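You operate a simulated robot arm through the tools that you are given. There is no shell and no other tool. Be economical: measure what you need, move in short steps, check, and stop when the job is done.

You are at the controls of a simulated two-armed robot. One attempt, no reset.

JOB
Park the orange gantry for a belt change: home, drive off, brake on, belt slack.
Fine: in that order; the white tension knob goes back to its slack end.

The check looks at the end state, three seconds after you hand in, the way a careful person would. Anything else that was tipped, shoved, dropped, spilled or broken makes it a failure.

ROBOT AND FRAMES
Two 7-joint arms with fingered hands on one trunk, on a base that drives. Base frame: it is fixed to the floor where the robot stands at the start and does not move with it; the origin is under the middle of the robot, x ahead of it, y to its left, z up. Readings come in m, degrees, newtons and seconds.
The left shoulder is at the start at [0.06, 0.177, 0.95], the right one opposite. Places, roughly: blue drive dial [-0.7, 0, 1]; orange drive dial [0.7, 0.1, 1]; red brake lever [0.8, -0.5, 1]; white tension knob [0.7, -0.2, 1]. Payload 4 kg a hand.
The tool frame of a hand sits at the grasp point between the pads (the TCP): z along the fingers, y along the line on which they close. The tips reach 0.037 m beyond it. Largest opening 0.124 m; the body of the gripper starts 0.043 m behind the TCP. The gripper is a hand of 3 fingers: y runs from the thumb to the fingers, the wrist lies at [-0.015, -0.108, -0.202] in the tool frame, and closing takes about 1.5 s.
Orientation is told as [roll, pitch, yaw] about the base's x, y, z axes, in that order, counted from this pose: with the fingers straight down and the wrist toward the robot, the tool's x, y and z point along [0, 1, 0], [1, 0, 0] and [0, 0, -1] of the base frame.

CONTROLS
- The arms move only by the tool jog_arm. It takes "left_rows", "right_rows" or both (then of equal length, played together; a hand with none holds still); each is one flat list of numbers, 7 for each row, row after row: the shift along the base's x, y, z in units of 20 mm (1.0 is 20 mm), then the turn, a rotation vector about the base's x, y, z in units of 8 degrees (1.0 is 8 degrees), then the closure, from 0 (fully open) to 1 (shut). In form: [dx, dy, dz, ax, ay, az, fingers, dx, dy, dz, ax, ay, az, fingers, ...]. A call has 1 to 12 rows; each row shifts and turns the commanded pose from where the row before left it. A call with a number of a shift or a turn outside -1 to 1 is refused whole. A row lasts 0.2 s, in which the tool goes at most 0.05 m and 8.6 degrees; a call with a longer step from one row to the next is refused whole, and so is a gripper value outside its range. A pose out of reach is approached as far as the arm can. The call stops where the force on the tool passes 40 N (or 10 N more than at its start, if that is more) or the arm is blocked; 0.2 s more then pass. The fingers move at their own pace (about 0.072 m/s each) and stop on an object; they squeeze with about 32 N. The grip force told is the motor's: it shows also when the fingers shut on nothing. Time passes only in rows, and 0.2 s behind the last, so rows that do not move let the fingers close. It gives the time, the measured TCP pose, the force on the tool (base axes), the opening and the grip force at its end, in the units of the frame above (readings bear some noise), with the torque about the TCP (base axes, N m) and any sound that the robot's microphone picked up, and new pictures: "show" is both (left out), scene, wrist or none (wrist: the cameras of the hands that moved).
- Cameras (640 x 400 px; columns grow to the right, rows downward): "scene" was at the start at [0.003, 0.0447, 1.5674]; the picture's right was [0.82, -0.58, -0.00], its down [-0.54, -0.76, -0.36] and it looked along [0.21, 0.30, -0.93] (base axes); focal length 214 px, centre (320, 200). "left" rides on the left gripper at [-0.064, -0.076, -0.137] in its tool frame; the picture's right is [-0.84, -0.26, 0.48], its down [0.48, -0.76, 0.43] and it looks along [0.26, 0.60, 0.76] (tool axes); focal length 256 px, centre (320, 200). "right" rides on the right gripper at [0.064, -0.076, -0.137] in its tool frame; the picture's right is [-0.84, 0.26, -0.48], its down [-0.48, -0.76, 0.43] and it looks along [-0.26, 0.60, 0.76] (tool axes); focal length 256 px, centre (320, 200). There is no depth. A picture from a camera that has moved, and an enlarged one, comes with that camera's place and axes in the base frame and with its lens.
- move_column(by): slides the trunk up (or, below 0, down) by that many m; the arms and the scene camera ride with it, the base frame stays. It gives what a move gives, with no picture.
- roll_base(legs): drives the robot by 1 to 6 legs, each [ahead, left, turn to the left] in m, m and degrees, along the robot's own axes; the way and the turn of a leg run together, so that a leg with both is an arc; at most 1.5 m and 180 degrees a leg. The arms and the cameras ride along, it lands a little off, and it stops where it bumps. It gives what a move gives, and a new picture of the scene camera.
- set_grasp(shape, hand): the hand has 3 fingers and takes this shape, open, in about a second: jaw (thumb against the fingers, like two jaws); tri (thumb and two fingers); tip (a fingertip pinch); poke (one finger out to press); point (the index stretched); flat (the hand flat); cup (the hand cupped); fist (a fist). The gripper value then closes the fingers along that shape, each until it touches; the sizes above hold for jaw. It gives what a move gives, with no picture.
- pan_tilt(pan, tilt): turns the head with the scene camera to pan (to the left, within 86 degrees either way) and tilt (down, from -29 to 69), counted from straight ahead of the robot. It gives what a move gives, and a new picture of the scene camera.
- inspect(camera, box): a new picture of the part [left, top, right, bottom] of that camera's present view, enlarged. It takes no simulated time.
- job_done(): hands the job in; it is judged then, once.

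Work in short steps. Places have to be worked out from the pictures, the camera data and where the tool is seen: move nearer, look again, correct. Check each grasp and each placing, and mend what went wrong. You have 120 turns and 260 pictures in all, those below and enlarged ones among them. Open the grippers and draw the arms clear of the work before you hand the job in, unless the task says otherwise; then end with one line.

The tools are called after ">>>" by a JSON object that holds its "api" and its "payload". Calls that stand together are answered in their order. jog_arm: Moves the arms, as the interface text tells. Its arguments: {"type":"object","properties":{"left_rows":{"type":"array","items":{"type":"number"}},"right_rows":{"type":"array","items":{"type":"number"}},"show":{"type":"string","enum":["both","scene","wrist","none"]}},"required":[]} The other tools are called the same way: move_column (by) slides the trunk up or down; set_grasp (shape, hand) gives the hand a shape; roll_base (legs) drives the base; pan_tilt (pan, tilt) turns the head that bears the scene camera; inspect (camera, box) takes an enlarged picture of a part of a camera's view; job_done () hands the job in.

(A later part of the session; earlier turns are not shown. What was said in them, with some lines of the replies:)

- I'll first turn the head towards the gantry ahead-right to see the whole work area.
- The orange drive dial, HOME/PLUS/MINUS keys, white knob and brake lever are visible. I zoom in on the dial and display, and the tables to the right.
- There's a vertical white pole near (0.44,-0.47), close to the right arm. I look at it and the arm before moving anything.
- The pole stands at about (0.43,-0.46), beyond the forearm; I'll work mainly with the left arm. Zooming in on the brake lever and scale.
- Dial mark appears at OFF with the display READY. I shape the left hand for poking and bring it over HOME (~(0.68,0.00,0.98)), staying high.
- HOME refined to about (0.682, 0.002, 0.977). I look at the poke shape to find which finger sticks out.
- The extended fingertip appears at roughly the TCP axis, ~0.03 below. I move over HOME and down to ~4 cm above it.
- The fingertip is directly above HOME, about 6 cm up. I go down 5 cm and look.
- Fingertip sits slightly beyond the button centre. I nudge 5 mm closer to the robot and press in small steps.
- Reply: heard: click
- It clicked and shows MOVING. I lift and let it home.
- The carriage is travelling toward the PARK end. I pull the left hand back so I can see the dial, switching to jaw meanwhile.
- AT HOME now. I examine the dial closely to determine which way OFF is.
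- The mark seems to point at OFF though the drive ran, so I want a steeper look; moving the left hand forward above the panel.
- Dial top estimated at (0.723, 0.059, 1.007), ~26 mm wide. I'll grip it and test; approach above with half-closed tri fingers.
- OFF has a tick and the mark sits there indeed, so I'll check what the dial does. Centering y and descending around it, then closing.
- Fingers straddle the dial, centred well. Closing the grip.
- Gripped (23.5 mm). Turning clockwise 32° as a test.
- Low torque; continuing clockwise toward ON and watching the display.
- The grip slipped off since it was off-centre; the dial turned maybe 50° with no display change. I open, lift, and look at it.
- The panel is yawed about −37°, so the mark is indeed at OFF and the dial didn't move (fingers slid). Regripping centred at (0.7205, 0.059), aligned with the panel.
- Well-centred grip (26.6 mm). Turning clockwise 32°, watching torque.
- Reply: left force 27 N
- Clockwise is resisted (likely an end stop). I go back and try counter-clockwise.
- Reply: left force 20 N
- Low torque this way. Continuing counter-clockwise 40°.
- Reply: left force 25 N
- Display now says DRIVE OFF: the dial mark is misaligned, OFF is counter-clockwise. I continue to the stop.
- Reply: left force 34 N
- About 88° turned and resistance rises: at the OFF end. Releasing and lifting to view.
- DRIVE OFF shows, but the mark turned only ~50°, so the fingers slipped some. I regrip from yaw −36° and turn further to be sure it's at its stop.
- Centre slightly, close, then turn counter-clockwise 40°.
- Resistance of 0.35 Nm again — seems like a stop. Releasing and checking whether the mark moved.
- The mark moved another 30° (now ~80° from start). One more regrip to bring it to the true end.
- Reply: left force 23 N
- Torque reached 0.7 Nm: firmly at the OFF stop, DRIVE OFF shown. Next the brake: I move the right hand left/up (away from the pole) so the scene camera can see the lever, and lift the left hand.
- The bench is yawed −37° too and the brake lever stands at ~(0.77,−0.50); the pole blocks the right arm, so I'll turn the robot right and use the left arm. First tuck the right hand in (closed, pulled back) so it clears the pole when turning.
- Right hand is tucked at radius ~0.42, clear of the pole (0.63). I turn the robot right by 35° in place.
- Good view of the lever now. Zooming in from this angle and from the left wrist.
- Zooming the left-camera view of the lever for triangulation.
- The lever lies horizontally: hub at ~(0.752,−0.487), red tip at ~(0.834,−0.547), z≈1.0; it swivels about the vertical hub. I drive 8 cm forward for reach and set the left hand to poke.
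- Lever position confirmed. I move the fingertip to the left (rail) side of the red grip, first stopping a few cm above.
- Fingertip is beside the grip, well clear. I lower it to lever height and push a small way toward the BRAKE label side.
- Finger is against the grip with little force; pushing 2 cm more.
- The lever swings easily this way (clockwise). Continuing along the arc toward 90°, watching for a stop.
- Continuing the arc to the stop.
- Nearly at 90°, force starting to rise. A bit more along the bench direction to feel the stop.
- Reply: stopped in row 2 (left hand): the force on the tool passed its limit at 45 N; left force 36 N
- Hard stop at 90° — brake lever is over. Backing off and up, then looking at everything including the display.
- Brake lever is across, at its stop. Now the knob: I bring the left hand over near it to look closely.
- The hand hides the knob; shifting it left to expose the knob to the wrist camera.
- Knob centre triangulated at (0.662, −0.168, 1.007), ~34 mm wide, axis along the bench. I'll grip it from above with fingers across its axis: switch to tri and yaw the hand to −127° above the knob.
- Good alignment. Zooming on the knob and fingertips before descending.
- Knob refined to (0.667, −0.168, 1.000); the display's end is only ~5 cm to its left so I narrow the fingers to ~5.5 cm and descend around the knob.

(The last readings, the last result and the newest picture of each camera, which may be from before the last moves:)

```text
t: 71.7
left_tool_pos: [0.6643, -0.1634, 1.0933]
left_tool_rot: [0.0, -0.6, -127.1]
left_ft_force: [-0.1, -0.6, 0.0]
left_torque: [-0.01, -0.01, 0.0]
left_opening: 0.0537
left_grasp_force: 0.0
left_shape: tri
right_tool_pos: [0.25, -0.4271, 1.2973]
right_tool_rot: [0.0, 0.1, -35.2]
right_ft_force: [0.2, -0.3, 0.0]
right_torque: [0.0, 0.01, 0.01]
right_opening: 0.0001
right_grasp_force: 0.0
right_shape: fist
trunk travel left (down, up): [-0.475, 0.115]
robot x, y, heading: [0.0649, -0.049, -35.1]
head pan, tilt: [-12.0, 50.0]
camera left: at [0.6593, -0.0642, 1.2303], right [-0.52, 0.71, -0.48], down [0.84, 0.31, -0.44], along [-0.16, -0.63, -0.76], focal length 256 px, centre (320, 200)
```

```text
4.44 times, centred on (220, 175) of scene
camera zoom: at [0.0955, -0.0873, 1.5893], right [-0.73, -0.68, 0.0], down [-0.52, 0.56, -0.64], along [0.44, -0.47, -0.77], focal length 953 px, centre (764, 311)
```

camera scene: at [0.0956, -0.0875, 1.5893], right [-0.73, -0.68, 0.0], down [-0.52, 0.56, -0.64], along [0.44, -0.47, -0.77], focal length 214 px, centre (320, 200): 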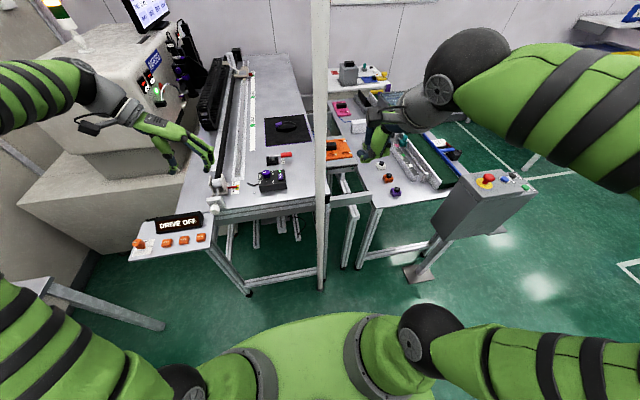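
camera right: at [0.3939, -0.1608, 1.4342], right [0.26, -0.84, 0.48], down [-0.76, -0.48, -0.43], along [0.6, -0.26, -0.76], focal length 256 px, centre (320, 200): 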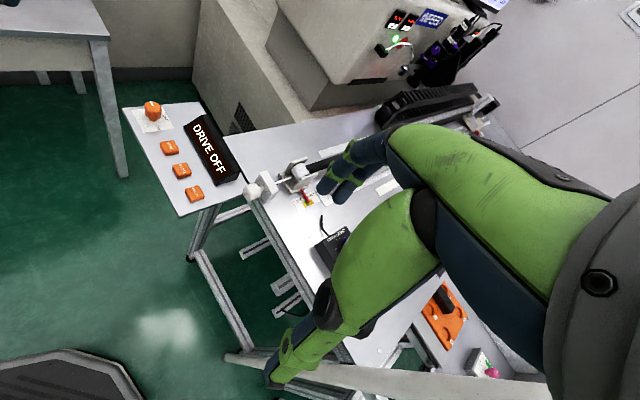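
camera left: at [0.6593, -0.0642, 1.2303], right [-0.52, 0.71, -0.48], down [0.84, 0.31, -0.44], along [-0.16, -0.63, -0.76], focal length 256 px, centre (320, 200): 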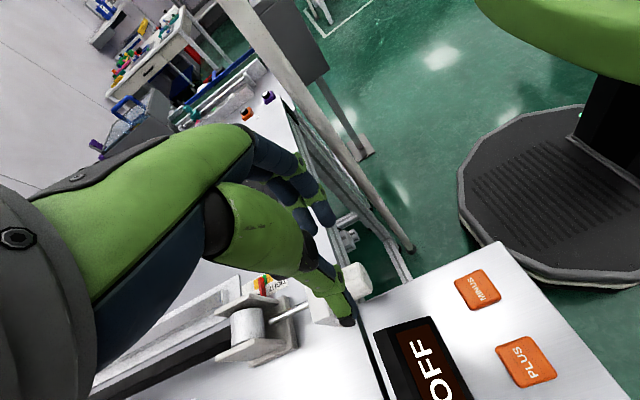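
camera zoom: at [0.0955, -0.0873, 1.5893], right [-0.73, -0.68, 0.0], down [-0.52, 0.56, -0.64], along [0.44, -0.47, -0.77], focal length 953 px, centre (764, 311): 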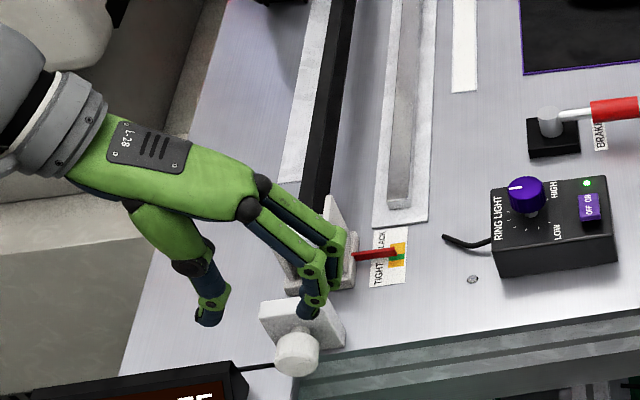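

Thumb would pass close to the display, so I narrow to 5 cm, shift 2 mm right, and descend carefully.

>>> {"api": "jog_arm", "payload": {"left_rows": [-0.05, -0.08, 0, 0, 0, 0, 0.61, 0, 0, -0.7, 0, 0, 0, 0.61, 0, 0, -0.7, 0, 0, 0, 0.61, 0, 0, -0.7, 0, 0, 0, 0.61], "show": "none"}}

>>> {"api": "inspect", "payload": {"camera": "left", "box": [260, 190, 460, 340]}}

>>> {"api": "inspect", "payload": {"camera": "scene", "box": [180, 160, 250, 220]}}

```text
t: 72.7
left_tool_pos: [0.6616, -0.1677, 1.0523]
left_tool_rot: [-0.1, -0.4, -127.0]
left_ft_force: [-0.5, 0.0, -0.5]
left_torque: [0.02, -0.01, 0.02]
left_opening: 0.0486
left_grasp_force: 0.1
left_shape: tri
right_tool_pos: [0.2508, -0.4279, 1.2975]
right_tool_rot: [0.0, 0.0, -35.2]
right_ft_force: [-0.5, 0.4, 0.5]
right_torque: [-0.01, -0.03, 0.02]
right_opening: 0.0
right_grasp_force: 0.1
right_shape: fist
trunk travel left (down, up): [-0.475, 0.115]
robot x, y, heading: [0.064, -0.0457, -35.2]
head pan, tilt: [-12.0, 50.0]
```

```text
2.67 times, centred on (360, 265) of left
camera zoom: at [0.6581, -0.0669, 1.1892], right [-0.52, 0.71, -0.48], down [0.84, 0.31, -0.44], along [-0.16, -0.64, -0.76], focal length 683 px, centre (213, 27)
```

zoom: 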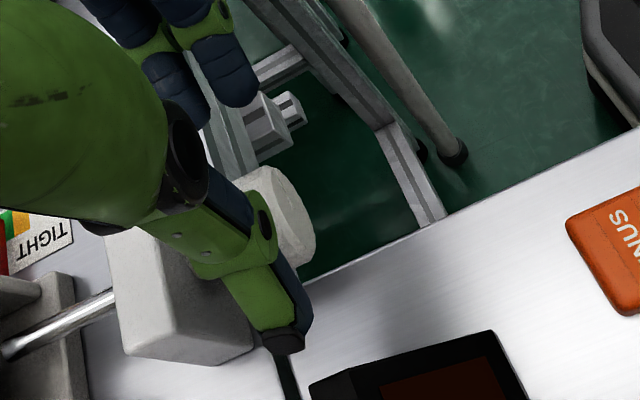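

```text
6.67 times, centred on (215, 190) of scene
camera zoom: at [0.0954, -0.0872, 1.5893], right [-0.73, -0.68, 0.0], down [-0.52, 0.56, -0.64], along [0.44, -0.47, -0.77], focal length 1430 px, centre (1020, 267)
```

zoom: 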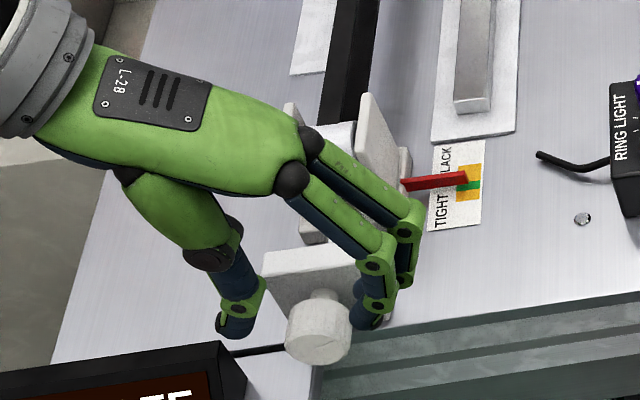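

Alignment looks right after allowing for height. Descending the last 3.4 cm.

>>> {"api": "jog_arm", "payload": {"left_rows": [0, 0, -0.6, 0, 0, 0, 0.61, 0, 0, -0.6, 0, 0, 0, 0.61, 0, 0, -0.5, 0, 0, 0, 0.61], "show": "none"}}

>>> {"api": "inspect", "payload": {"camera": "left", "box": [260, 190, 460, 340]}}

>>> {"api": "inspect", "payload": {"camera": "scene", "box": [180, 160, 250, 220]}}

```text
t: 73.5
left_tool_pos: [0.6619, -0.1671, 1.0194]
left_tool_rot: [0.0, -0.5, -127.1]
left_ft_force: [1.3, 0.5, 4.1]
left_torque: [0.03, 0.0, -0.02]
left_opening: 0.0489
left_grasp_force: 0.1
left_shape: tri
right_tool_pos: [0.2504, -0.4279, 1.2983]
right_tool_rot: [-0.1, 0.0, -35.2]
right_ft_force: [0.4, 0.4, 0.9]
right_torque: [-0.01, 0.02, -0.01]
right_opening: 0.0
right_grasp_force: 0.1
right_shape: fist
trunk travel left (down, up): [-0.475, 0.115]
robot x, y, heading: [0.0694, -0.0465, -35.4]
head pan, tilt: [-12.0, 50.0]
```

```text
2.67 times, centred on (360, 265) of left
camera zoom: at [0.6575, -0.0668, 1.1558], right [-0.52, 0.71, -0.48], down [0.84, 0.31, -0.44], along [-0.16, -0.64, -0.76], focal length 683 px, centre (213, 27)
```

zoom: 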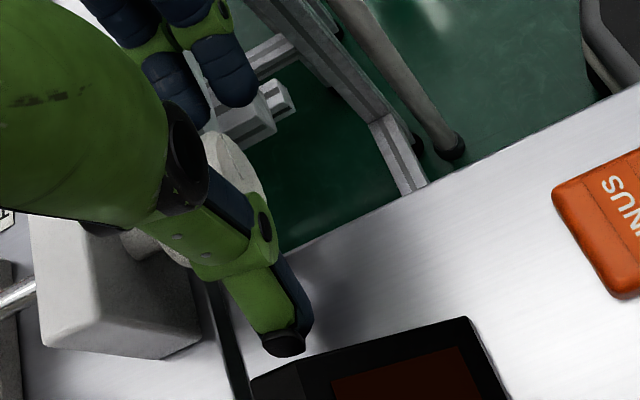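

```text
6.67 times, centred on (215, 190) of scene
camera zoom: at [0.0949, -0.0869, 1.5895], right [-0.73, -0.68, 0.0], down [-0.52, 0.56, -0.64], along [0.44, -0.47, -0.77], focal length 1430 px, centre (1020, 267)
```

zoom: 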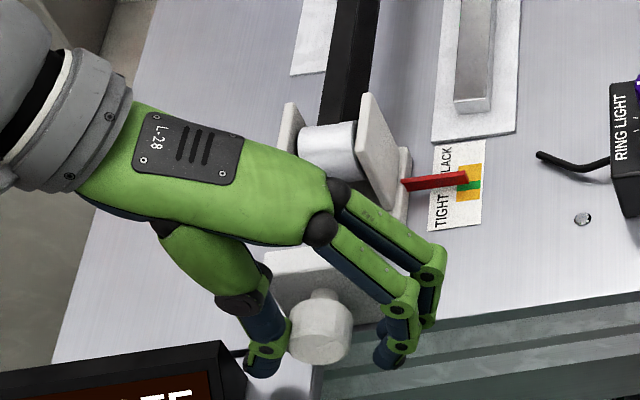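

Fingers straddle the knob; slight 4 N contact below, so I raise 2 mm and close.

>>> {"api": "jog_arm", "payload": {"left_rows": [0.1, -0.08, 0.12, 0, 0, 0, 0.61, 0, 0, 0, 0, 0, 0, 0.8, 0, 0, 0, 0, 0, 0, 1, 0, 0, 0, 0, 0, 0, 1, 0, 0, 0, 0, 0, 0, 1, 0, 0, 0, 0, 0, 0, 1], "show": "none"}}

>>> {"api": "inspect", "payload": {"camera": "scene", "box": [180, 160, 250, 220]}}

```text
t: 74.9
left_tool_pos: [0.6657, -0.1671, 1.0218]
left_tool_rot: [-0.2, -0.5, -127.0]
left_ft_force: [3.0, 12.6, 3.7]
left_torque: [0.34, -0.02, -0.15]
left_opening: 0.0289
left_grasp_force: 31.8
left_shape: tri
right_tool_pos: [0.2498, -0.4265, 1.2986]
right_tool_rot: [0.0, -0.1, -35.2]
right_ft_force: [0.1, -0.6, -0.4]
right_torque: [0.01, -0.04, 0.02]
right_opening: 0.0
right_grasp_force: 0.0
right_shape: fist
trunk travel left (down, up): [-0.475, 0.115]
robot x, y, heading: [0.0683, -0.0482, -35.2]
head pan, tilt: [-12.0, 50.0]
```

```text
6.67 times, centred on (215, 190) of scene
camera zoom: at [0.0953, -0.0858, 1.5894], right [-0.73, -0.68, 0.0], down [-0.52, 0.56, -0.64], along [0.44, -0.47, -0.77], focal length 1430 px, centre (1020, 267)
```

zoom: 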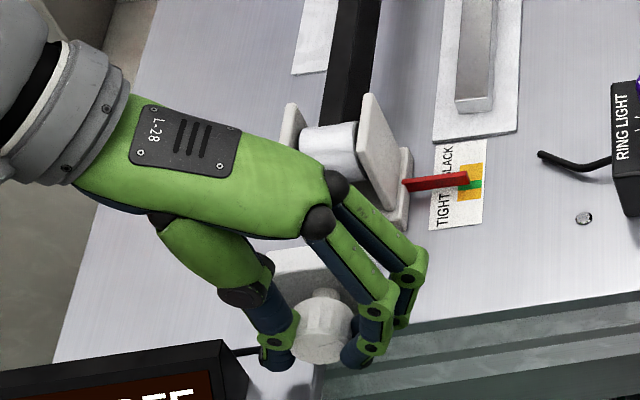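

Gripped (29 mm). Rolling the hand 24° clockwise about the knob axis as a test.

>>> {"api": "jog_arm", "payload": {"left_rows": [-0.09, -0.12, -0.01, 0.8, -0.6, 0, 1, -0.09, -0.12, -0.03, 0.8, -0.6, 0, 1, -0.08, -0.11, -0.05, 0.8, -0.6, 0, 1], "show": "none"}}

>>> {"api": "inspect", "payload": {"camera": "scene", "box": [180, 160, 250, 220]}}

```text
t: 75.7
left_tool_pos: [0.6588, -0.1739, 1.0195]
left_tool_rot: [-0.3, 23.4, -127.2]
left_ft_force: [-0.3, 11.3, 8.2]
left_torque: [0.35, 0.1, -0.12]
left_opening: 0.0285
left_grasp_force: 32.1
left_shape: tri
right_tool_pos: [0.2494, -0.4269, 1.2975]
right_tool_rot: [0.1, 0.0, -35.1]
right_ft_force: [-0.5, 0.6, 0.0]
right_torque: [0.01, 0.0, 0.0]
right_opening: 0.0
right_grasp_force: 0.1
right_shape: fist
trunk travel left (down, up): [-0.475, 0.115]
robot x, y, heading: [0.0659, -0.0462, -35.3]
head pan, tilt: [-12.0, 50.0]
```

```text
6.67 times, centred on (215, 190) of scene
camera zoom: at [0.0946, -0.086, 1.5894], right [-0.73, -0.68, 0.0], down [-0.52, 0.56, -0.64], along [0.44, -0.47, -0.77], focal length 1430 px, centre (1020, 267)
```

zoom: 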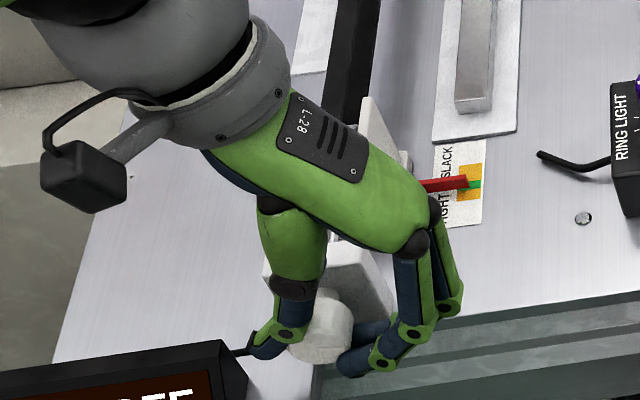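

Let me compare the pointer closely.

>>> {"api": "inspect", "payload": {"camera": "scene", "box": [223, 172, 239, 186]}}

```text
16.00 times, centred on (231, 179) of scene
camera zoom: at [0.0946, -0.086, 1.5894], right [-0.73, -0.68, 0.0], down [-0.52, 0.56, -0.64], along [0.44, -0.47, -0.77], focal length 3432 px, centre (1744, 536)
```

zoom: 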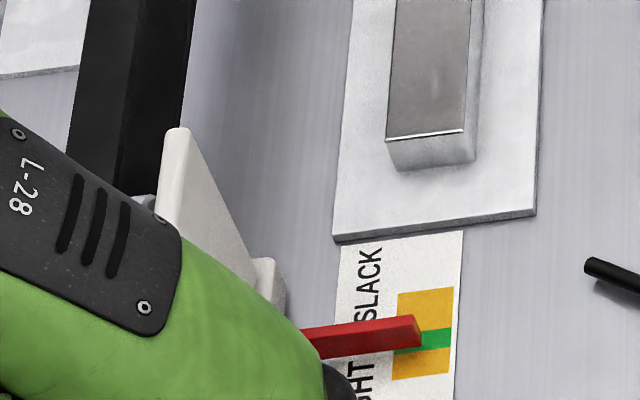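

Now rolling back 24° counter-clockwise to compare pointer motion.

>>> {"api": "jog_arm", "payload": {"left_rows": [0.08, 0.11, 0.05, -0.8, 0.6, 0, 1, 0.09, 0.12, 0.03, -0.8, 0.6, 0, 1, 0.09, 0.12, 0.01, -0.8, 0.6, 0, 1], "show": "none"}}

>>> {"api": "inspect", "payload": {"camera": "scene", "box": [223, 172, 239, 186]}}

```text
t: 76.5
left_tool_pos: [0.6655, -0.1674, 1.0223]
left_tool_rot: [0.1, -0.7, -127.1]
left_ft_force: [-1.4, 18.7, 14.4]
left_torque: [0.5, 0.06, -0.25]
left_opening: 0.0286
left_grasp_force: 31.8
left_shape: tri
right_tool_pos: [0.249, -0.4255, 1.2984]
right_tool_rot: [0.0, -0.1, -35.2]
right_ft_force: [-0.2, 0.2, 0.7]
right_torque: [0.01, -0.03, -0.01]
right_opening: 0.0
right_grasp_force: 0.0
right_shape: fist
trunk travel left (down, up): [-0.475, 0.115]
robot x, y, heading: [0.0664, -0.0465, -35.1]
head pan, tilt: [-12.0, 50.0]
```

```text
16.00 times, centred on (231, 179) of scene
camera zoom: at [0.0939, -0.0849, 1.5895], right [-0.73, -0.68, 0.0], down [-0.52, 0.56, -0.64], along [0.44, -0.47, -0.77], focal length 3432 px, centre (1744, 536)
```

zoom: 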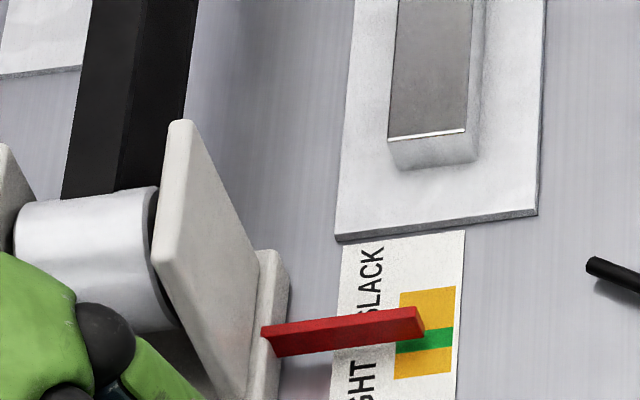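

Counter-clockwise moves the pointer toward SLACK (~2 mm per 24°). I continue counter-clockwise 16° and then will regrip.

>>> {"api": "jog_arm", "payload": {"left_rows": [0.09, 0.12, -0.01, -0.8, 0.6, 0, 1, 0.09, 0.12, -0.03, -0.8, 0.6, 0, 1], "show": "none"}}

>>> {"api": "inspect", "payload": {"camera": "scene", "box": [180, 160, 250, 220]}}

```text
t: 77.1
left_tool_pos: [0.6681, -0.1618, 1.02]
left_tool_rot: [0.2, -16.7, -127.1]
left_ft_force: [2.6, 22.0, 22.6]
left_torque: [0.42, 0.08, -0.28]
left_opening: 0.0285
left_grasp_force: 32.1
left_shape: tri
right_tool_pos: [0.249, -0.4254, 1.2989]
right_tool_rot: [-0.1, -0.1, -35.2]
right_ft_force: [-0.6, -0.5, 1.3]
right_torque: [-0.01, -0.01, 0.0]
right_opening: 0.0002
right_grasp_force: 0.1
right_shape: fist
trunk travel left (down, up): [-0.475, 0.115]
robot x, y, heading: [0.0667, -0.0475, -35.2]
head pan, tilt: [-12.0, 50.0]
```

```text
6.67 times, centred on (215, 190) of scene
camera zoom: at [0.0942, -0.0841, 1.5896], right [-0.73, -0.68, 0.0], down [-0.52, 0.56, -0.64], along [0.44, -0.47, -0.76], focal length 1430 px, centre (1020, 267)
```

zoom: 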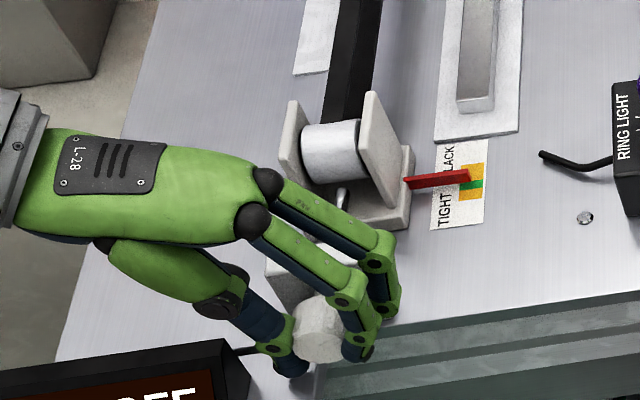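

Force is building (thumb near the panel). I open, swing the hand around to +40° roll, and check before regripping.

>>> {"api": "jog_arm", "payload": {"left_rows": [0, 0, 0.1, 0, 0, 0, 0.6, 0, 0, 0.1, 0, 0, 0, 0.6, -0.074, -0.0975, 0.02, 0.709, -0.532, 0, 0.6, -0.074, -0.0975, 0.02, 0.709, -0.532, 0, 0.6, -0.074, -0.0975, 0.02, 0.709, -0.532, 0, 0.6, -0.074, -0.0975, 0.02, 0.709, -0.532, 0, 0.6, -0.074, -0.0975, -0.05, 0.709, -0.532, 0, 0.6, -0.074, -0.0975, -0.07, 0.709, -0.532, 0, 0.6, -0.074, -0.0975, -0.07, 0.709, -0.532, 0, 0.6, -0.074, -0.0975, -0.07, 0.709, -0.532, 0, 0.6], "show": "none"}}

>>> {"api": "inspect", "payload": {"camera": "scene", "box": [180, 160, 250, 220]}}

>>> {"api": "inspect", "payload": {"camera": "left", "box": [240, 150, 480, 340]}}

```text
t: 79.3
left_tool_pos: [0.6564, -0.1794, 1.0213]
left_tool_rot: [-0.3, 40.2, -127.0]
left_ft_force: [0.2, 0.0, -0.2]
left_torque: [-0.03, 0.04, -0.01]
left_opening: 0.0497
left_grasp_force: 0.0
left_shape: tri
right_tool_pos: [0.2502, -0.4293, 1.2969]
right_tool_rot: [0.0, 0.0, -35.3]
right_ft_force: [-0.4, -0.1, -0.1]
right_torque: [0.0, 0.0, 0.0]
right_opening: 0.0
right_grasp_force: 0.1
right_shape: fist
trunk travel left (down, up): [-0.475, 0.115]
robot x, y, heading: [0.0665, -0.0465, -35.3]
head pan, tilt: [-12.0, 50.0]
```

```text
6.67 times, centred on (215, 190) of scene
camera zoom: at [0.0949, -0.0877, 1.5893], right [-0.73, -0.68, 0.0], down [-0.52, 0.56, -0.64], along [0.44, -0.47, -0.77], focal length 1430 px, centre (1020, 267)
```

zoom: 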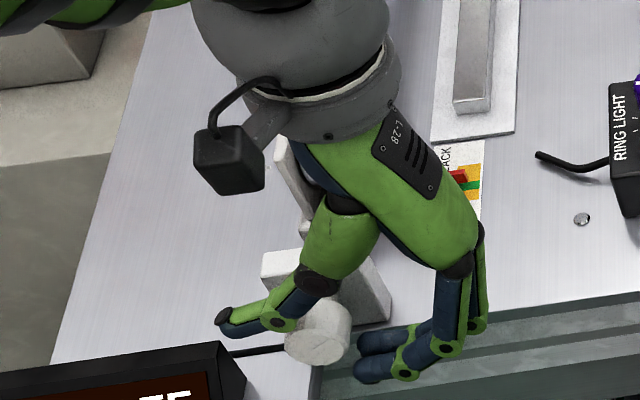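

```text
2.11 times, centred on (360, 245) of left
camera zoom: at [0.5872, -0.1651, 1.1749], right [-0.36, 0.91, -0.2], down [0.9, 0.4, 0.16], along [0.22, -0.12, -0.97], focal length 539 px, centre (236, 105)
```

zoom: 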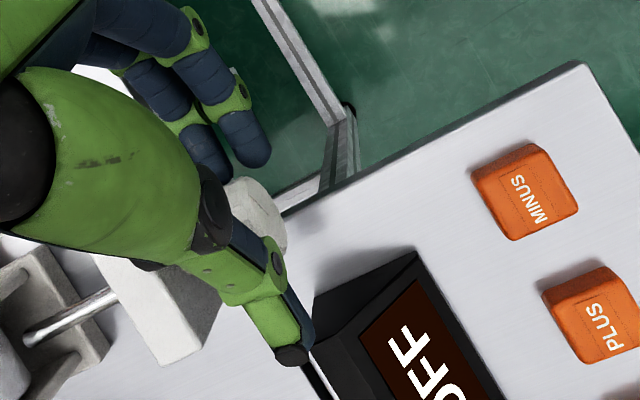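

No contact and clearances look good; rolling 16° further and closing.

>>> {"api": "jog_arm", "payload": {"left_rows": [-0.07, -0.07, -0.1, 0.8, -0.6, 0, 0.6, -0.07, -0.07, -0.13, 0.8, -0.6, 0, 0.6, 0, 0, 0, 0, 0, 0, 0.8, 0, 0, 0, 0, 0, 0, 1, 0, 0, 0, 0, 0, 0, 1, 0, 0, 0, 0, 0, 0, 1, 0, 0, 0, 0, 0, 0, 1], "show": "none"}}

>>> {"api": "inspect", "payload": {"camera": "scene", "box": [180, 160, 250, 220]}}

```text
t: 80.9
left_tool_pos: [0.6543, -0.1823, 1.0169]
left_tool_rot: [-0.3, 56.1, -127.2]
left_ft_force: [-1.6, 3.2, 6.0]
left_torque: [0.24, 0.07, -0.02]
left_opening: 0.0274
left_grasp_force: 32.0
left_shape: tri
right_tool_pos: [0.2503, -0.428, 1.2975]
right_tool_rot: [0.0, 0.0, -35.3]
right_ft_force: [-0.2, 0.0, 0.0]
right_torque: [-0.03, 0.01, -0.01]
right_opening: 0.0
right_grasp_force: 0.1
right_shape: fist
trunk travel left (down, up): [-0.475, 0.115]
robot x, y, heading: [0.0641, -0.048, -35.1]
head pan, tilt: [-12.0, 50.0]
```

```text
6.67 times, centred on (215, 190) of scene
camera zoom: at [0.0946, -0.0867, 1.5894], right [-0.73, -0.68, 0.0], down [-0.52, 0.56, -0.64], along [0.44, -0.47, -0.77], focal length 1430 px, centre (1020, 267)
```

zoom: 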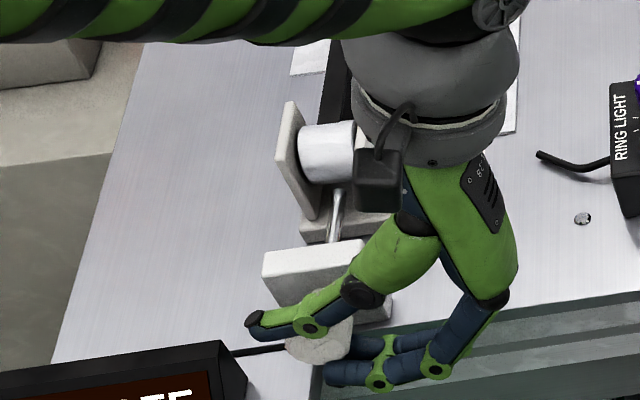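

Gripped. Now turning counter-clockwise 64° along the arc.

>>> {"api": "jog_arm", "payload": {"left_rows": [0.065, 0.086, 0.137, -0.8, 0.6, 0, 1, 0.075, 0.1, 0.121, -0.8, 0.6, 0, 1, 0.085, 0.113, 0.103, -0.8, 0.6, 0, 1, 0.092, 0.123, 0.082, -0.8, 0.6, 0, 1, 0.098, 0.131, 0.059, -0.8, 0.6, 0, 1, 0.103, 0.137, 0.036, -0.8, 0.6, 0, 1, 0.104, 0.139, 0.0125, -0.8, 0.6, 0, 1], "show": "none"}}

>>> {"api": "inspect", "payload": {"camera": "scene", "box": [180, 160, 250, 220]}}

>>> {"api": "inspect", "payload": {"camera": "scene", "box": [223, 172, 239, 186]}}

```text
t: 82.5
left_tool_pos: [0.6672, -0.1634, 1.0246]
left_tool_rot: [-0.2, 0.3, -127.2]
left_ft_force: [-3.8, 21.3, -24.1]
left_torque: [0.71, 0.07, -0.37]
left_opening: 0.0247
left_grasp_force: 32.2
left_shape: tri
right_tool_pos: [0.2512, -0.4263, 1.2977]
right_tool_rot: [-0.1, 0.1, -35.2]
right_ft_force: [0.0, 0.0, 0.6]
right_torque: [-0.01, 0.02, -0.02]
right_opening: 0.0003
right_grasp_force: 0.0
right_shape: fist
trunk travel left (down, up): [-0.475, 0.115]
robot x, y, heading: [0.0661, -0.0461, -35.3]
head pan, tilt: [-12.0, 50.0]
```

```text
6.67 times, centred on (215, 190) of scene
camera zoom: at [0.0963, -0.0851, 1.589], right [-0.73, -0.68, 0.0], down [-0.52, 0.56, -0.64], along [0.44, -0.47, -0.77], focal length 1430 px, centre (1020, 267)
```

zoom: 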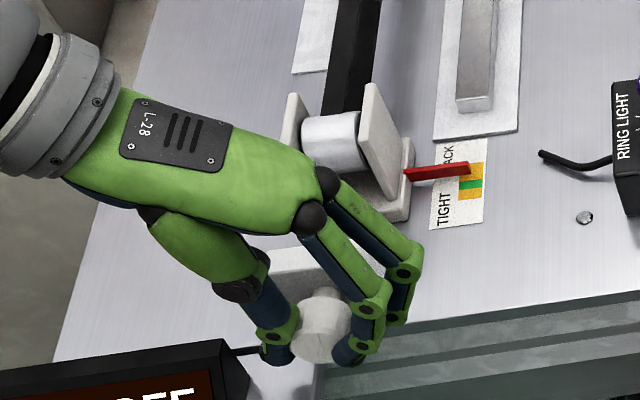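

```text
16.00 times, centred on (231, 179) of scene
camera zoom: at [0.0963, -0.0851, 1.589], right [-0.73, -0.68, 0.0], down [-0.52, 0.56, -0.64], along [0.44, -0.47, -0.77], focal length 3432 px, centre (1744, 536)
```

zoom: 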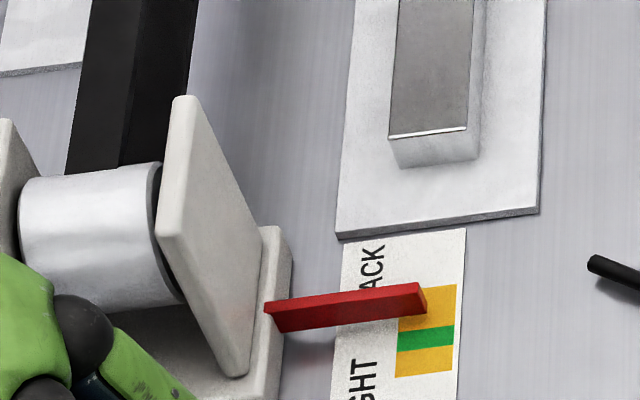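

Pointer moved further toward SLACK (from green into the slack-side yellow). Next stroke: open, swing back to +56°.

>>> {"api": "jog_arm", "payload": {"left_rows": [0, 0, 0, 0, 0, 0, 0.6, 0, 0, 0, 0, 0, 0, 0.6, -0.104, -0.139, -0.0125, 0.8, -0.6, 0, 0.6, -0.103, -0.137, -0.036, 0.8, -0.6, 0, 0.6, -0.098, -0.131, -0.059, 0.8, -0.6, 0, 0.6, -0.092, -0.123, -0.082, 0.8, -0.6, 0, 0.6, -0.085, -0.113, -0.103, 0.8, -0.6, 0, 0.6, -0.075, -0.1, -0.121, 0.8, -0.6, 0, 0.6, -0.065, -0.086, -0.137, 0.8, -0.6, 0, 0.6], "show": "none"}}

>>> {"api": "jog_arm", "payload": {"left_rows": [0, 0, 0, 0, 0, 0, 0.8, 0, 0, 0, 0, 0, 0, 1, 0, 0, 0, 0, 0, 0, 1, 0, 0, 0, 0, 0, 0, 1, 0.065, 0.086, 0.117, -0.8, 0.6, 0, 1, 0.075, 0.1, 0.101, -0.8, 0.6, 0, 1, 0.085, 0.113, 0.083, -0.8, 0.6, 0, 1, 0.092, 0.123, 0.072, -0.8, 0.6, 0, 1, 0.098, 0.131, 0.049, -0.8, 0.6, 0, 1, 0.103, 0.137, 0.036, -0.8, 0.6, 0, 1, 0.104, 0.139, 0.0125, -0.8, 0.6, 0, 1], "show": "none"}}

>>> {"api": "inspect", "payload": {"camera": "scene", "box": [223, 172, 239, 186]}}

>>> {"api": "inspect", "payload": {"camera": "scene", "box": [180, 160, 250, 220]}}

```text
t: 84.5
left_tool_pos: [0.6534, -0.1825, 1.016]
left_tool_rot: [-0.3, 56.4, -127.1]
left_ft_force: [0.6, 0.0, -0.2]
left_torque: [-0.01, 0.02, -0.01]
left_opening: 0.0495
left_grasp_force: 0.0
left_shape: tri
right_tool_pos: [0.2501, -0.4281, 1.2976]
right_tool_rot: [0.0, 0.1, -35.1]
right_ft_force: [0.3, -0.3, 1.4]
right_torque: [-0.02, 0.0, 0.02]
right_opening: 0.0
right_grasp_force: 0.1
right_shape: fist
trunk travel left (down, up): [-0.475, 0.115]
robot x, y, heading: [0.065, -0.048, -35.4]
head pan, tilt: [-12.0, 50.0]
```

```text
t: 86.9
left_tool_pos: [0.6668, -0.1646, 1.0242]
left_tool_rot: [0.1, 0.0, -126.9]
left_ft_force: [3.6, 15.9, -5.0]
left_torque: [0.46, -0.13, -0.18]
left_opening: 0.0272
left_grasp_force: 31.7
left_shape: tri
right_tool_pos: [0.2507, -0.4257, 1.2982]
right_tool_rot: [0.0, 0.0, -35.1]
right_ft_force: [0.2, -0.1, 0.7]
right_torque: [0.01, 0.0, 0.02]
right_opening: 0.0
right_grasp_force: 0.1
right_shape: fist
trunk travel left (down, up): [-0.475, 0.115]
robot x, y, heading: [0.0694, -0.0437, -35.3]
head pan, tilt: [-12.0, 50.0]
```

```text
16.00 times, centred on (231, 179) of scene
camera zoom: at [0.0959, -0.0852, 1.5892], right [-0.73, -0.68, 0.0], down [-0.52, 0.56, -0.64], along [0.44, -0.47, -0.77], focal length 3432 px, centre (1744, 536)
```

zoom: 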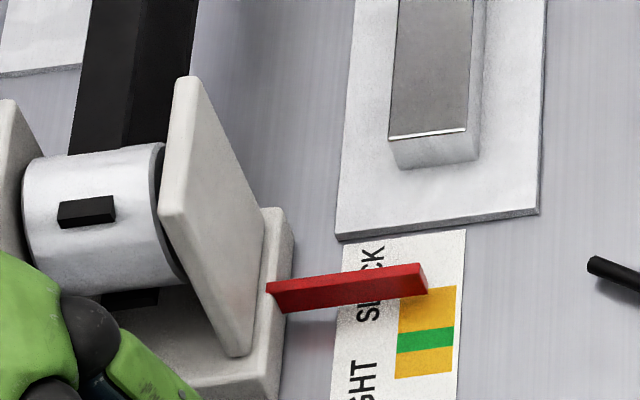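

```text
6.67 times, centred on (215, 190) of scene
camera zoom: at [0.0959, -0.0852, 1.5892], right [-0.73, -0.68, 0.0], down [-0.52, 0.56, -0.64], along [0.44, -0.47, -0.77], focal length 1430 px, centre (1020, 267)
```

zoom: 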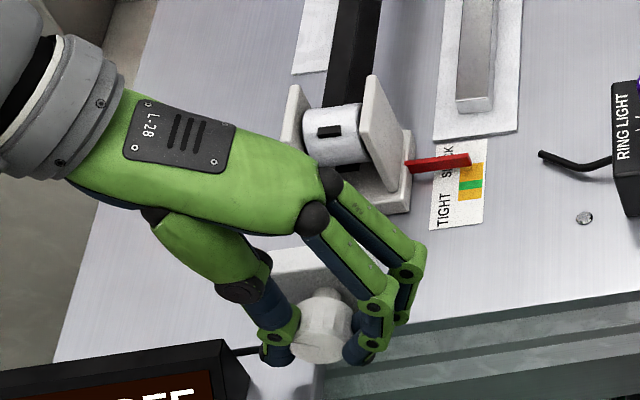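

Pointer keeps moving (belt visibly slackening). Another stroke.

>>> {"api": "jog_arm", "payload": {"left_rows": [0, 0, 0, 0, 0, 0, 0.6, 0, 0, 0, 0, 0, 0, 0.6, -0.104, -0.139, -0.0125, 0.8, -0.6, 0, 0.6, -0.103, -0.137, -0.036, 0.8, -0.6, 0, 0.6, -0.098, -0.131, -0.059, 0.8, -0.6, 0, 0.6, -0.092, -0.123, -0.072, 0.8, -0.6, 0, 0.6, -0.085, -0.113, -0.083, 0.8, -0.6, 0, 0.6, -0.075, -0.1, -0.101, 0.8, -0.6, 0, 0.6, -0.065, -0.086, -0.117, 0.8, -0.6, 0, 0.6], "show": "none"}}

>>> {"api": "jog_arm", "payload": {"left_rows": [0, 0, 0, 0, 0, 0, 0.8, 0, 0, 0, 0, 0, 0, 1, 0, 0, 0, 0, 0, 0, 1, 0, 0, 0, 0, 0, 0, 1, 0.065, 0.086, 0.117, -0.8, 0.6, 0, 1, 0.075, 0.1, 0.101, -0.8, 0.6, 0, 1, 0.085, 0.113, 0.083, -0.8, 0.6, 0, 1, 0.092, 0.123, 0.072, -0.8, 0.6, 0, 1, 0.098, 0.131, 0.049, -0.8, 0.6, 0, 1, 0.103, 0.137, 0.036, -0.8, 0.6, 0, 1, 0.104, 0.139, 0.0125, -0.8, 0.6, 0, 1], "show": "none"}}

>>> {"api": "inspect", "payload": {"camera": "scene", "box": [223, 172, 239, 186]}}

```text
t: 88.9
left_tool_pos: [0.6547, -0.1823, 1.0153]
left_tool_rot: [-0.4, 56.4, -127.1]
left_ft_force: [-0.2, -1.0, 0.1]
left_torque: [-0.04, -0.03, -0.02]
left_opening: 0.0494
left_grasp_force: 0.0
left_shape: tri
right_tool_pos: [0.2506, -0.4292, 1.2981]
right_tool_rot: [-0.1, 0.0, -35.2]
right_ft_force: [-0.3, -0.4, -0.6]
right_torque: [0.01, 0.03, 0.01]
right_opening: 0.0
right_grasp_force: 0.0
right_shape: fist
trunk travel left (down, up): [-0.475, 0.115]
robot x, y, heading: [0.0692, -0.0451, -35.4]
head pan, tilt: [-12.0, 50.0]
```

```text
t: 91.3
left_tool_pos: [0.6654, -0.1644, 1.0252]
left_tool_rot: [0.1, 0.1, -127.0]
left_ft_force: [1.1, 24.2, 10.2]
left_torque: [1.09, -0.24, -0.3]
left_opening: 0.0239
left_grasp_force: 32.1
left_shape: tri
right_tool_pos: [0.2499, -0.4258, 1.2988]
right_tool_rot: [-0.2, -0.1, -35.2]
right_ft_force: [-0.1, 0.6, -0.1]
right_torque: [0.02, -0.01, -0.02]
right_opening: 0.0002
right_grasp_force: 0.2
right_shape: fist
trunk travel left (down, up): [-0.475, 0.115]
robot x, y, heading: [0.0691, -0.0462, -35.3]
head pan, tilt: [-12.0, 50.0]
```

```text
16.00 times, centred on (231, 179) of scene
camera zoom: at [0.0947, -0.0842, 1.5896], right [-0.73, -0.68, 0.0], down [-0.52, 0.56, -0.64], along [0.44, -0.47, -0.77], focal length 3432 px, centre (1744, 536)
```

zoom: 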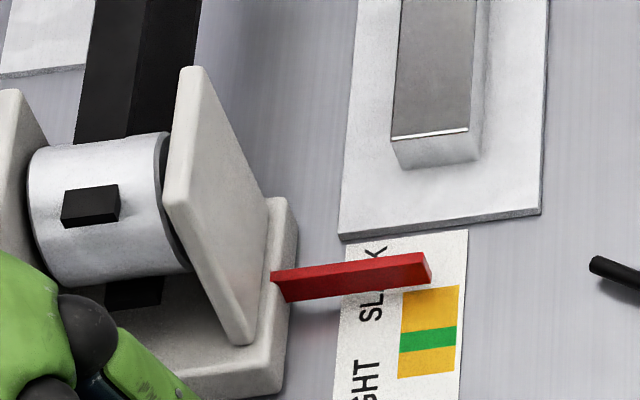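

Pointer moved only half as far and the torque rose to ~1.2 Nm: likely the slack end. One more stroke to confirm.

>>> {"api": "jog_arm", "payload": {"left_rows": [0, 0, 0, 0, 0, 0, 0.6, 0, 0, 0, 0, 0, 0, 0.6, -0.104, -0.139, -0.0125, 0.8, -0.6, 0, 0.6, -0.103, -0.137, -0.036, 0.8, -0.6, 0, 0.6, -0.098, -0.131, -0.059, 0.8, -0.6, 0, 0.6, -0.092, -0.123, -0.072, 0.8, -0.6, 0, 0.6, -0.085, -0.113, -0.083, 0.8, -0.6, 0, 0.6, -0.075, -0.1, -0.101, 0.8, -0.6, 0, 0.6, -0.065, -0.086, -0.117, 0.8, -0.6, 0, 0.6], "show": "none"}}

>>> {"api": "jog_arm", "payload": {"left_rows": [0, 0, 0, 0, 0, 0, 0.8, 0, 0, 0, 0, 0, 0, 1, 0, 0, 0, 0, 0, 0, 1, 0, 0, 0, 0, 0, 0, 1, 0.065, 0.086, 0.117, -0.8, 0.6, 0, 1, 0.075, 0.1, 0.101, -0.8, 0.6, 0, 1, 0.085, 0.113, 0.083, -0.8, 0.6, 0, 1, 0.092, 0.123, 0.072, -0.8, 0.6, 0, 1], "show": "none"}}

>>> {"api": "inspect", "payload": {"camera": "scene", "box": [223, 172, 239, 186]}}

```text
t: 93.3
left_tool_pos: [0.6542, -0.1826, 1.0149]
left_tool_rot: [-0.2, 56.4, -127.1]
left_ft_force: [0.2, -0.7, 0.3]
left_torque: [-0.03, 0.02, -0.02]
left_opening: 0.0494
left_grasp_force: 0.1
left_shape: tri
right_tool_pos: [0.2498, -0.4285, 1.298]
right_tool_rot: [0.1, -0.1, -35.1]
right_ft_force: [1.2, 0.1, 0.6]
right_torque: [0.0, -0.02, 0.0]
right_opening: 0.0002
right_grasp_force: 0.1
right_shape: fist
trunk travel left (down, up): [-0.475, 0.115]
robot x, y, heading: [0.0655, -0.0475, -35.3]
head pan, tilt: [-12.0, 50.0]
```

```text
t: 95.1
left_tool_pos: [0.658, -0.1721, 1.0256]
left_tool_rot: [0.1, 24.0, -127.1]
left_ft_force: [-3.6, 15.8, 29.8]
left_torque: [1.23, -0.36, -0.08]
left_opening: 0.0215
left_grasp_force: 31.8
left_shape: tri
right_tool_pos: [0.2492, -0.4259, 1.2991]
right_tool_rot: [0.0, -0.1, -35.2]
right_ft_force: [-0.1, -0.5, -0.1]
right_torque: [0.02, -0.01, -0.01]
right_opening: 0.0
right_grasp_force: 0.0
right_shape: fist
trunk travel left (down, up): [-0.475, 0.115]
robot x, y, heading: [0.0636, -0.0502, -35.3]
head pan, tilt: [-12.0, 50.0]
```

```text
16.00 times, centred on (231, 179) of scene
camera zoom: at [0.0926, -0.0848, 1.5898], right [-0.73, -0.68, 0.0], down [-0.52, 0.56, -0.64], along [0.44, -0.47, -0.76], focal length 3432 px, centre (1744, 536)
```

zoom: 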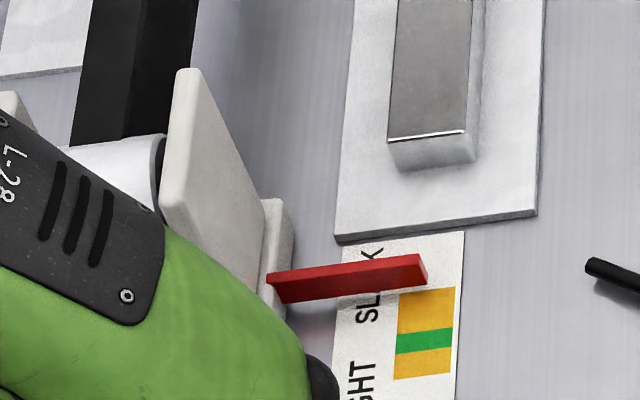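

Pointer no longer moves (1.2 Nm): slack end reached. Releasing, withdrawing along the fingers' direction, then up and away.

>>> {"api": "jog_arm", "payload": {"left_rows": [0, 0, 0, 0, 0, 0, 0.6, 0, 0, 0, 0, 0, 0, 0.6, -0.22, -0.3, 0.9, 0, 0, 0, 0.6, -0.22, -0.3, 0.9, 0, 0, 0, 0.6, -0.22, -0.3, 0.9, 0, 0, 0, 0.6, -0.22, -0.3, 0.9, 0, 0, 0, 0.6, -0.1, 0, 0.9, -0.8, 0.6, 0, 0.6, -0.1, 0, 0.9, -0.8, 0.6, 0, 0.6, -0.1, 0, 0.9, -0.8, 0.6, 0, 0.4, -0.1, 0, 0.9, 0, 0, 0.5, 0, -0.1, 0, 0.9, 0, 0, 0.5, 0]}}

>>> {"api": "inspect", "payload": {"camera": "scene", "box": [120, 40, 320, 260]}}

>>> {"api": "inspect", "payload": {"camera": "scene", "box": [195, 160, 245, 220]}}

```text
t: 97.5
left_tool_pos: [0.6327, -0.1973, 1.1859]
left_tool_rot: [-0.1, 0.2, -119.0]
left_ft_force: [-0.5, -0.4, -0.3]
left_torque: [0.03, 0.0, -0.01]
left_opening: 0.1234
left_grasp_force: 0.0
left_shape: tri
right_tool_pos: [0.25, -0.4286, 1.2969]
right_tool_rot: [0.0, 0.0, -35.2]
right_ft_force: [-0.4, -0.4, 0.1]
right_torque: [0.0, 0.02, -0.03]
right_opening: 0.0
right_grasp_force: 0.0
right_shape: fist
trunk travel left (down, up): [-0.475, 0.115]
robot x, y, heading: [0.0666, -0.0467, -35.2]
head pan, tilt: [-12.0, 50.0]
camera scene: at [0.0949, -0.0871, 1.5893], right [-0.73, -0.68, 0.0], down [-0.52, 0.56, -0.64], along [0.44, -0.47, -0.77], focal length 214 px, centre (320, 200)
camera left: at [0.6126, -0.1012, 1.3225], right [-0.61, 0.63, -0.48], down [0.79, 0.43, -0.43], along [-0.07, -0.64, -0.76], focal length 256 px, centre (320, 200)
```

scene: 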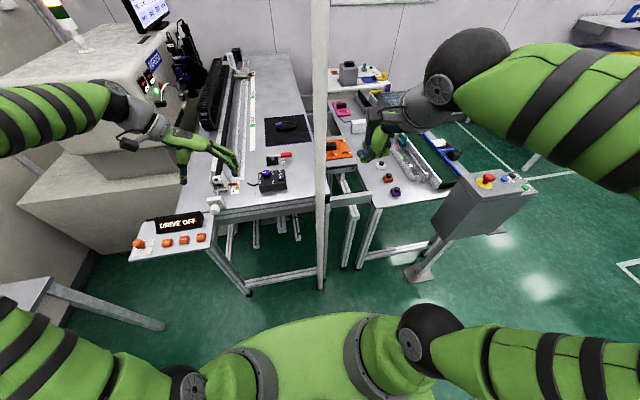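
left: 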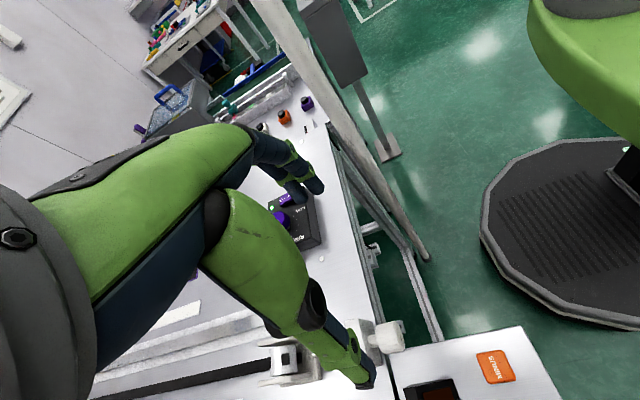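

```text
1.82 times, centred on (220, 150) of scene
camera zoom: at [0.0949, -0.0871, 1.5893], right [-0.73, -0.68, 0.0], down [-0.52, 0.56, -0.64], along [0.44, -0.47, -0.77], focal length 390 px, centre (502, 291)
```

zoom: 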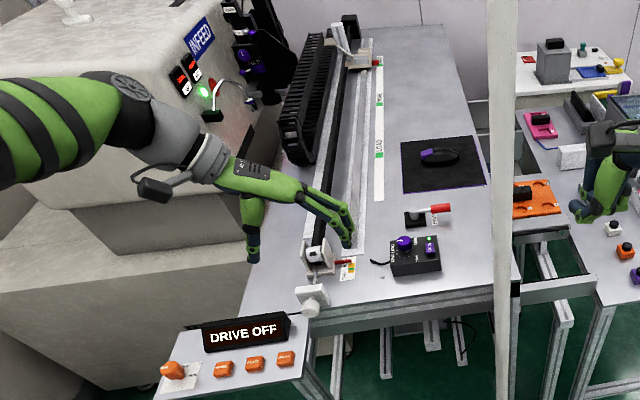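

```text
6.67 times, centred on (220, 190) of scene
camera zoom: at [0.0949, -0.0871, 1.5893], right [-0.73, -0.68, 0.0], down [-0.52, 0.56, -0.64], along [0.44, -0.47, -0.77], focal length 1430 px, centre (987, 267)
```

zoom: 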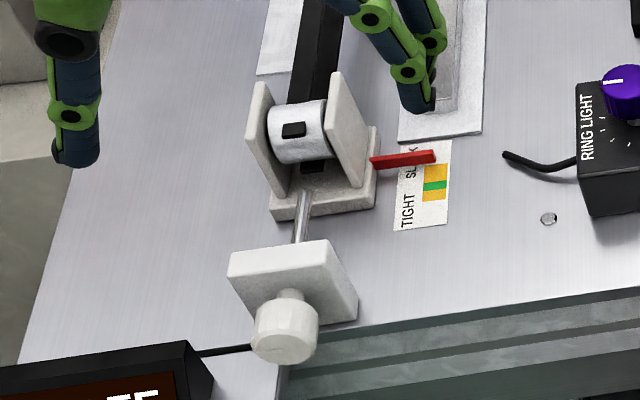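

Pointer is fully at SLACK, DRIVE OFF shown, lever across. Withdrawing the left arm and opening the right hand, then a final check.

>>> {"api": "jog_arm", "payload": {"left_rows": [0, 0, 1, 0, 0, 0.5, 0, -0.5, 0.4, 1, 0, 0, 1, 0, -0.5, 0.4, 1, 0, 0, 1, 0, -0.5, 0.4, 0.5, 0, 0, 1, 0, -0.5, 0.4, 0, 0, 0, 1, 0, -0.5, 0.4, 0, 0, 0, 1, 0, -0.5, 0.4, 0, 0, 0, 1, 0, -0.5, 0.4, 0, 0, 0, 1, 0], "show": "none"}}

>>> {"api": "set_grasp", "payload": {"hand": "right", "shape": "jaw"}}

>>> {"api": "inspect", "payload": {"camera": "scene", "box": [120, 40, 320, 260]}}

>>> {"api": "inspect", "payload": {"camera": "scene", "box": [220, 45, 290, 105]}}

>>> {"api": "inspect", "payload": {"camera": "scene", "box": [120, 190, 230, 270]}}

```text
t: 99.3
left_tool_pos: [0.5622, -0.1409, 1.2559]
left_tool_rot: [0.0, 0.1, -59.0]
left_ft_force: [0.3, 0.4, 0.0]
left_torque: [-0.02, 0.0, 0.0]
left_opening: 0.1237
left_grasp_force: 0.1
left_shape: tri
right_tool_pos: [0.2492, -0.4282, 1.2975]
right_tool_rot: [-0.1, 0.0, -35.2]
right_ft_force: [0.1, -0.6, 0.5]
right_torque: [0.0, -0.02, 0.0]
right_opening: 0.0
right_grasp_force: 0.1
right_shape: fist
trunk travel left (down, up): [-0.475, 0.115]
robot x, y, heading: [0.0696, -0.0493, -35.3]
head pan, tilt: [-12.0, 50.0]
```

```text
t: 100.2
left_tool_pos: [0.5635, -0.1409, 1.2556]
left_tool_rot: [-0.1, 0.2, -59.1]
left_ft_force: [0.5, -0.9, 0.1]
left_torque: [0.01, 0.02, 0.01]
left_opening: 0.1235
left_grasp_force: 0.1
left_shape: tri
right_tool_pos: [0.2512, -0.4278, 1.2977]
right_tool_rot: [0.1, 0.0, -35.2]
right_ft_force: [0.0, 0.0, 0.1]
right_torque: [-0.01, 0.02, 0.0]
right_opening: 0.1234
right_grasp_force: 0.2
right_shape: jaw
trunk travel left (down, up): [-0.475, 0.115]
robot x, y, heading: [0.0658, -0.0419, -35.0]
head pan, tilt: [-12.0, 50.0]
```

```text
1.82 times, centred on (220, 150) of scene
camera zoom: at [0.0952, -0.0872, 1.5893], right [-0.73, -0.68, 0.0], down [-0.52, 0.56, -0.64], along [0.44, -0.47, -0.77], focal length 390 px, centre (502, 291)
```

zoom: 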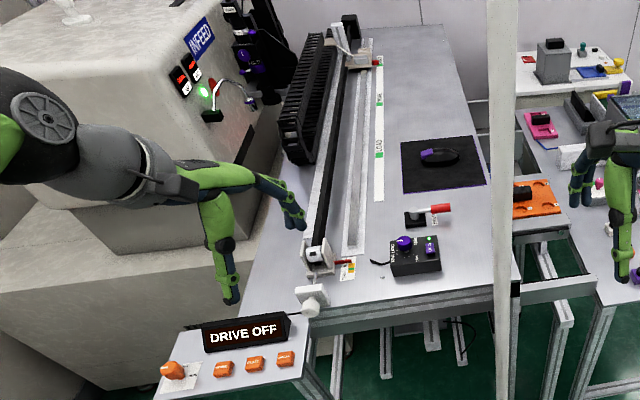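

```text
6.67 times, centred on (255, 75) of scene
camera zoom: at [0.0952, -0.0872, 1.5893], right [-0.73, -0.68, 0.0], down [-0.52, 0.56, -0.64], along [0.44, -0.47, -0.77], focal length 1430 px, centre (753, 1033)
```

zoom: 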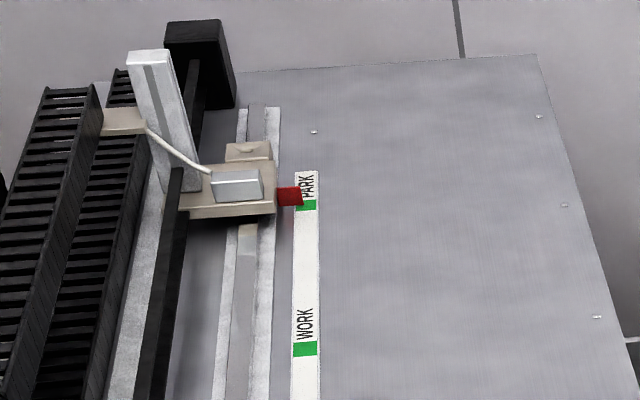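

```text
5.00 times, centred on (175, 230) of scene
camera zoom: at [0.0952, -0.0872, 1.5893], right [-0.73, -0.68, 0.0], down [-0.52, 0.56, -0.64], along [0.44, -0.47, -0.77], focal length 1072 px, centre (1045, 50)
```

zoom: 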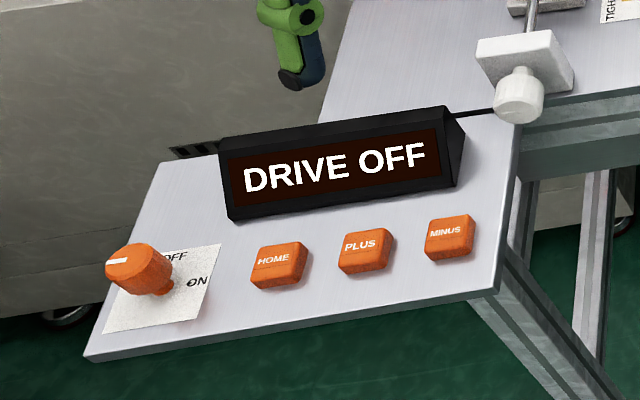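

The carriage is at PARK, the display shows DRIVE OFF, the brake lever is at its stop, and the belt pointer is at the slack end. Both arms are clear and open, so I hand in.

>>> {"api": "job_done", "payload": {}}

```text
The job is handed in.
```

The orange gantry is parked, done in your order: homed at PARK, drive off, brake lever turned to its stop, and the white tension knob at its slack end. The mark on the drive dial doesn't line up with its ON/OFF labels, so I confirmed drive-off from the display, which reads DRIVE OFF.
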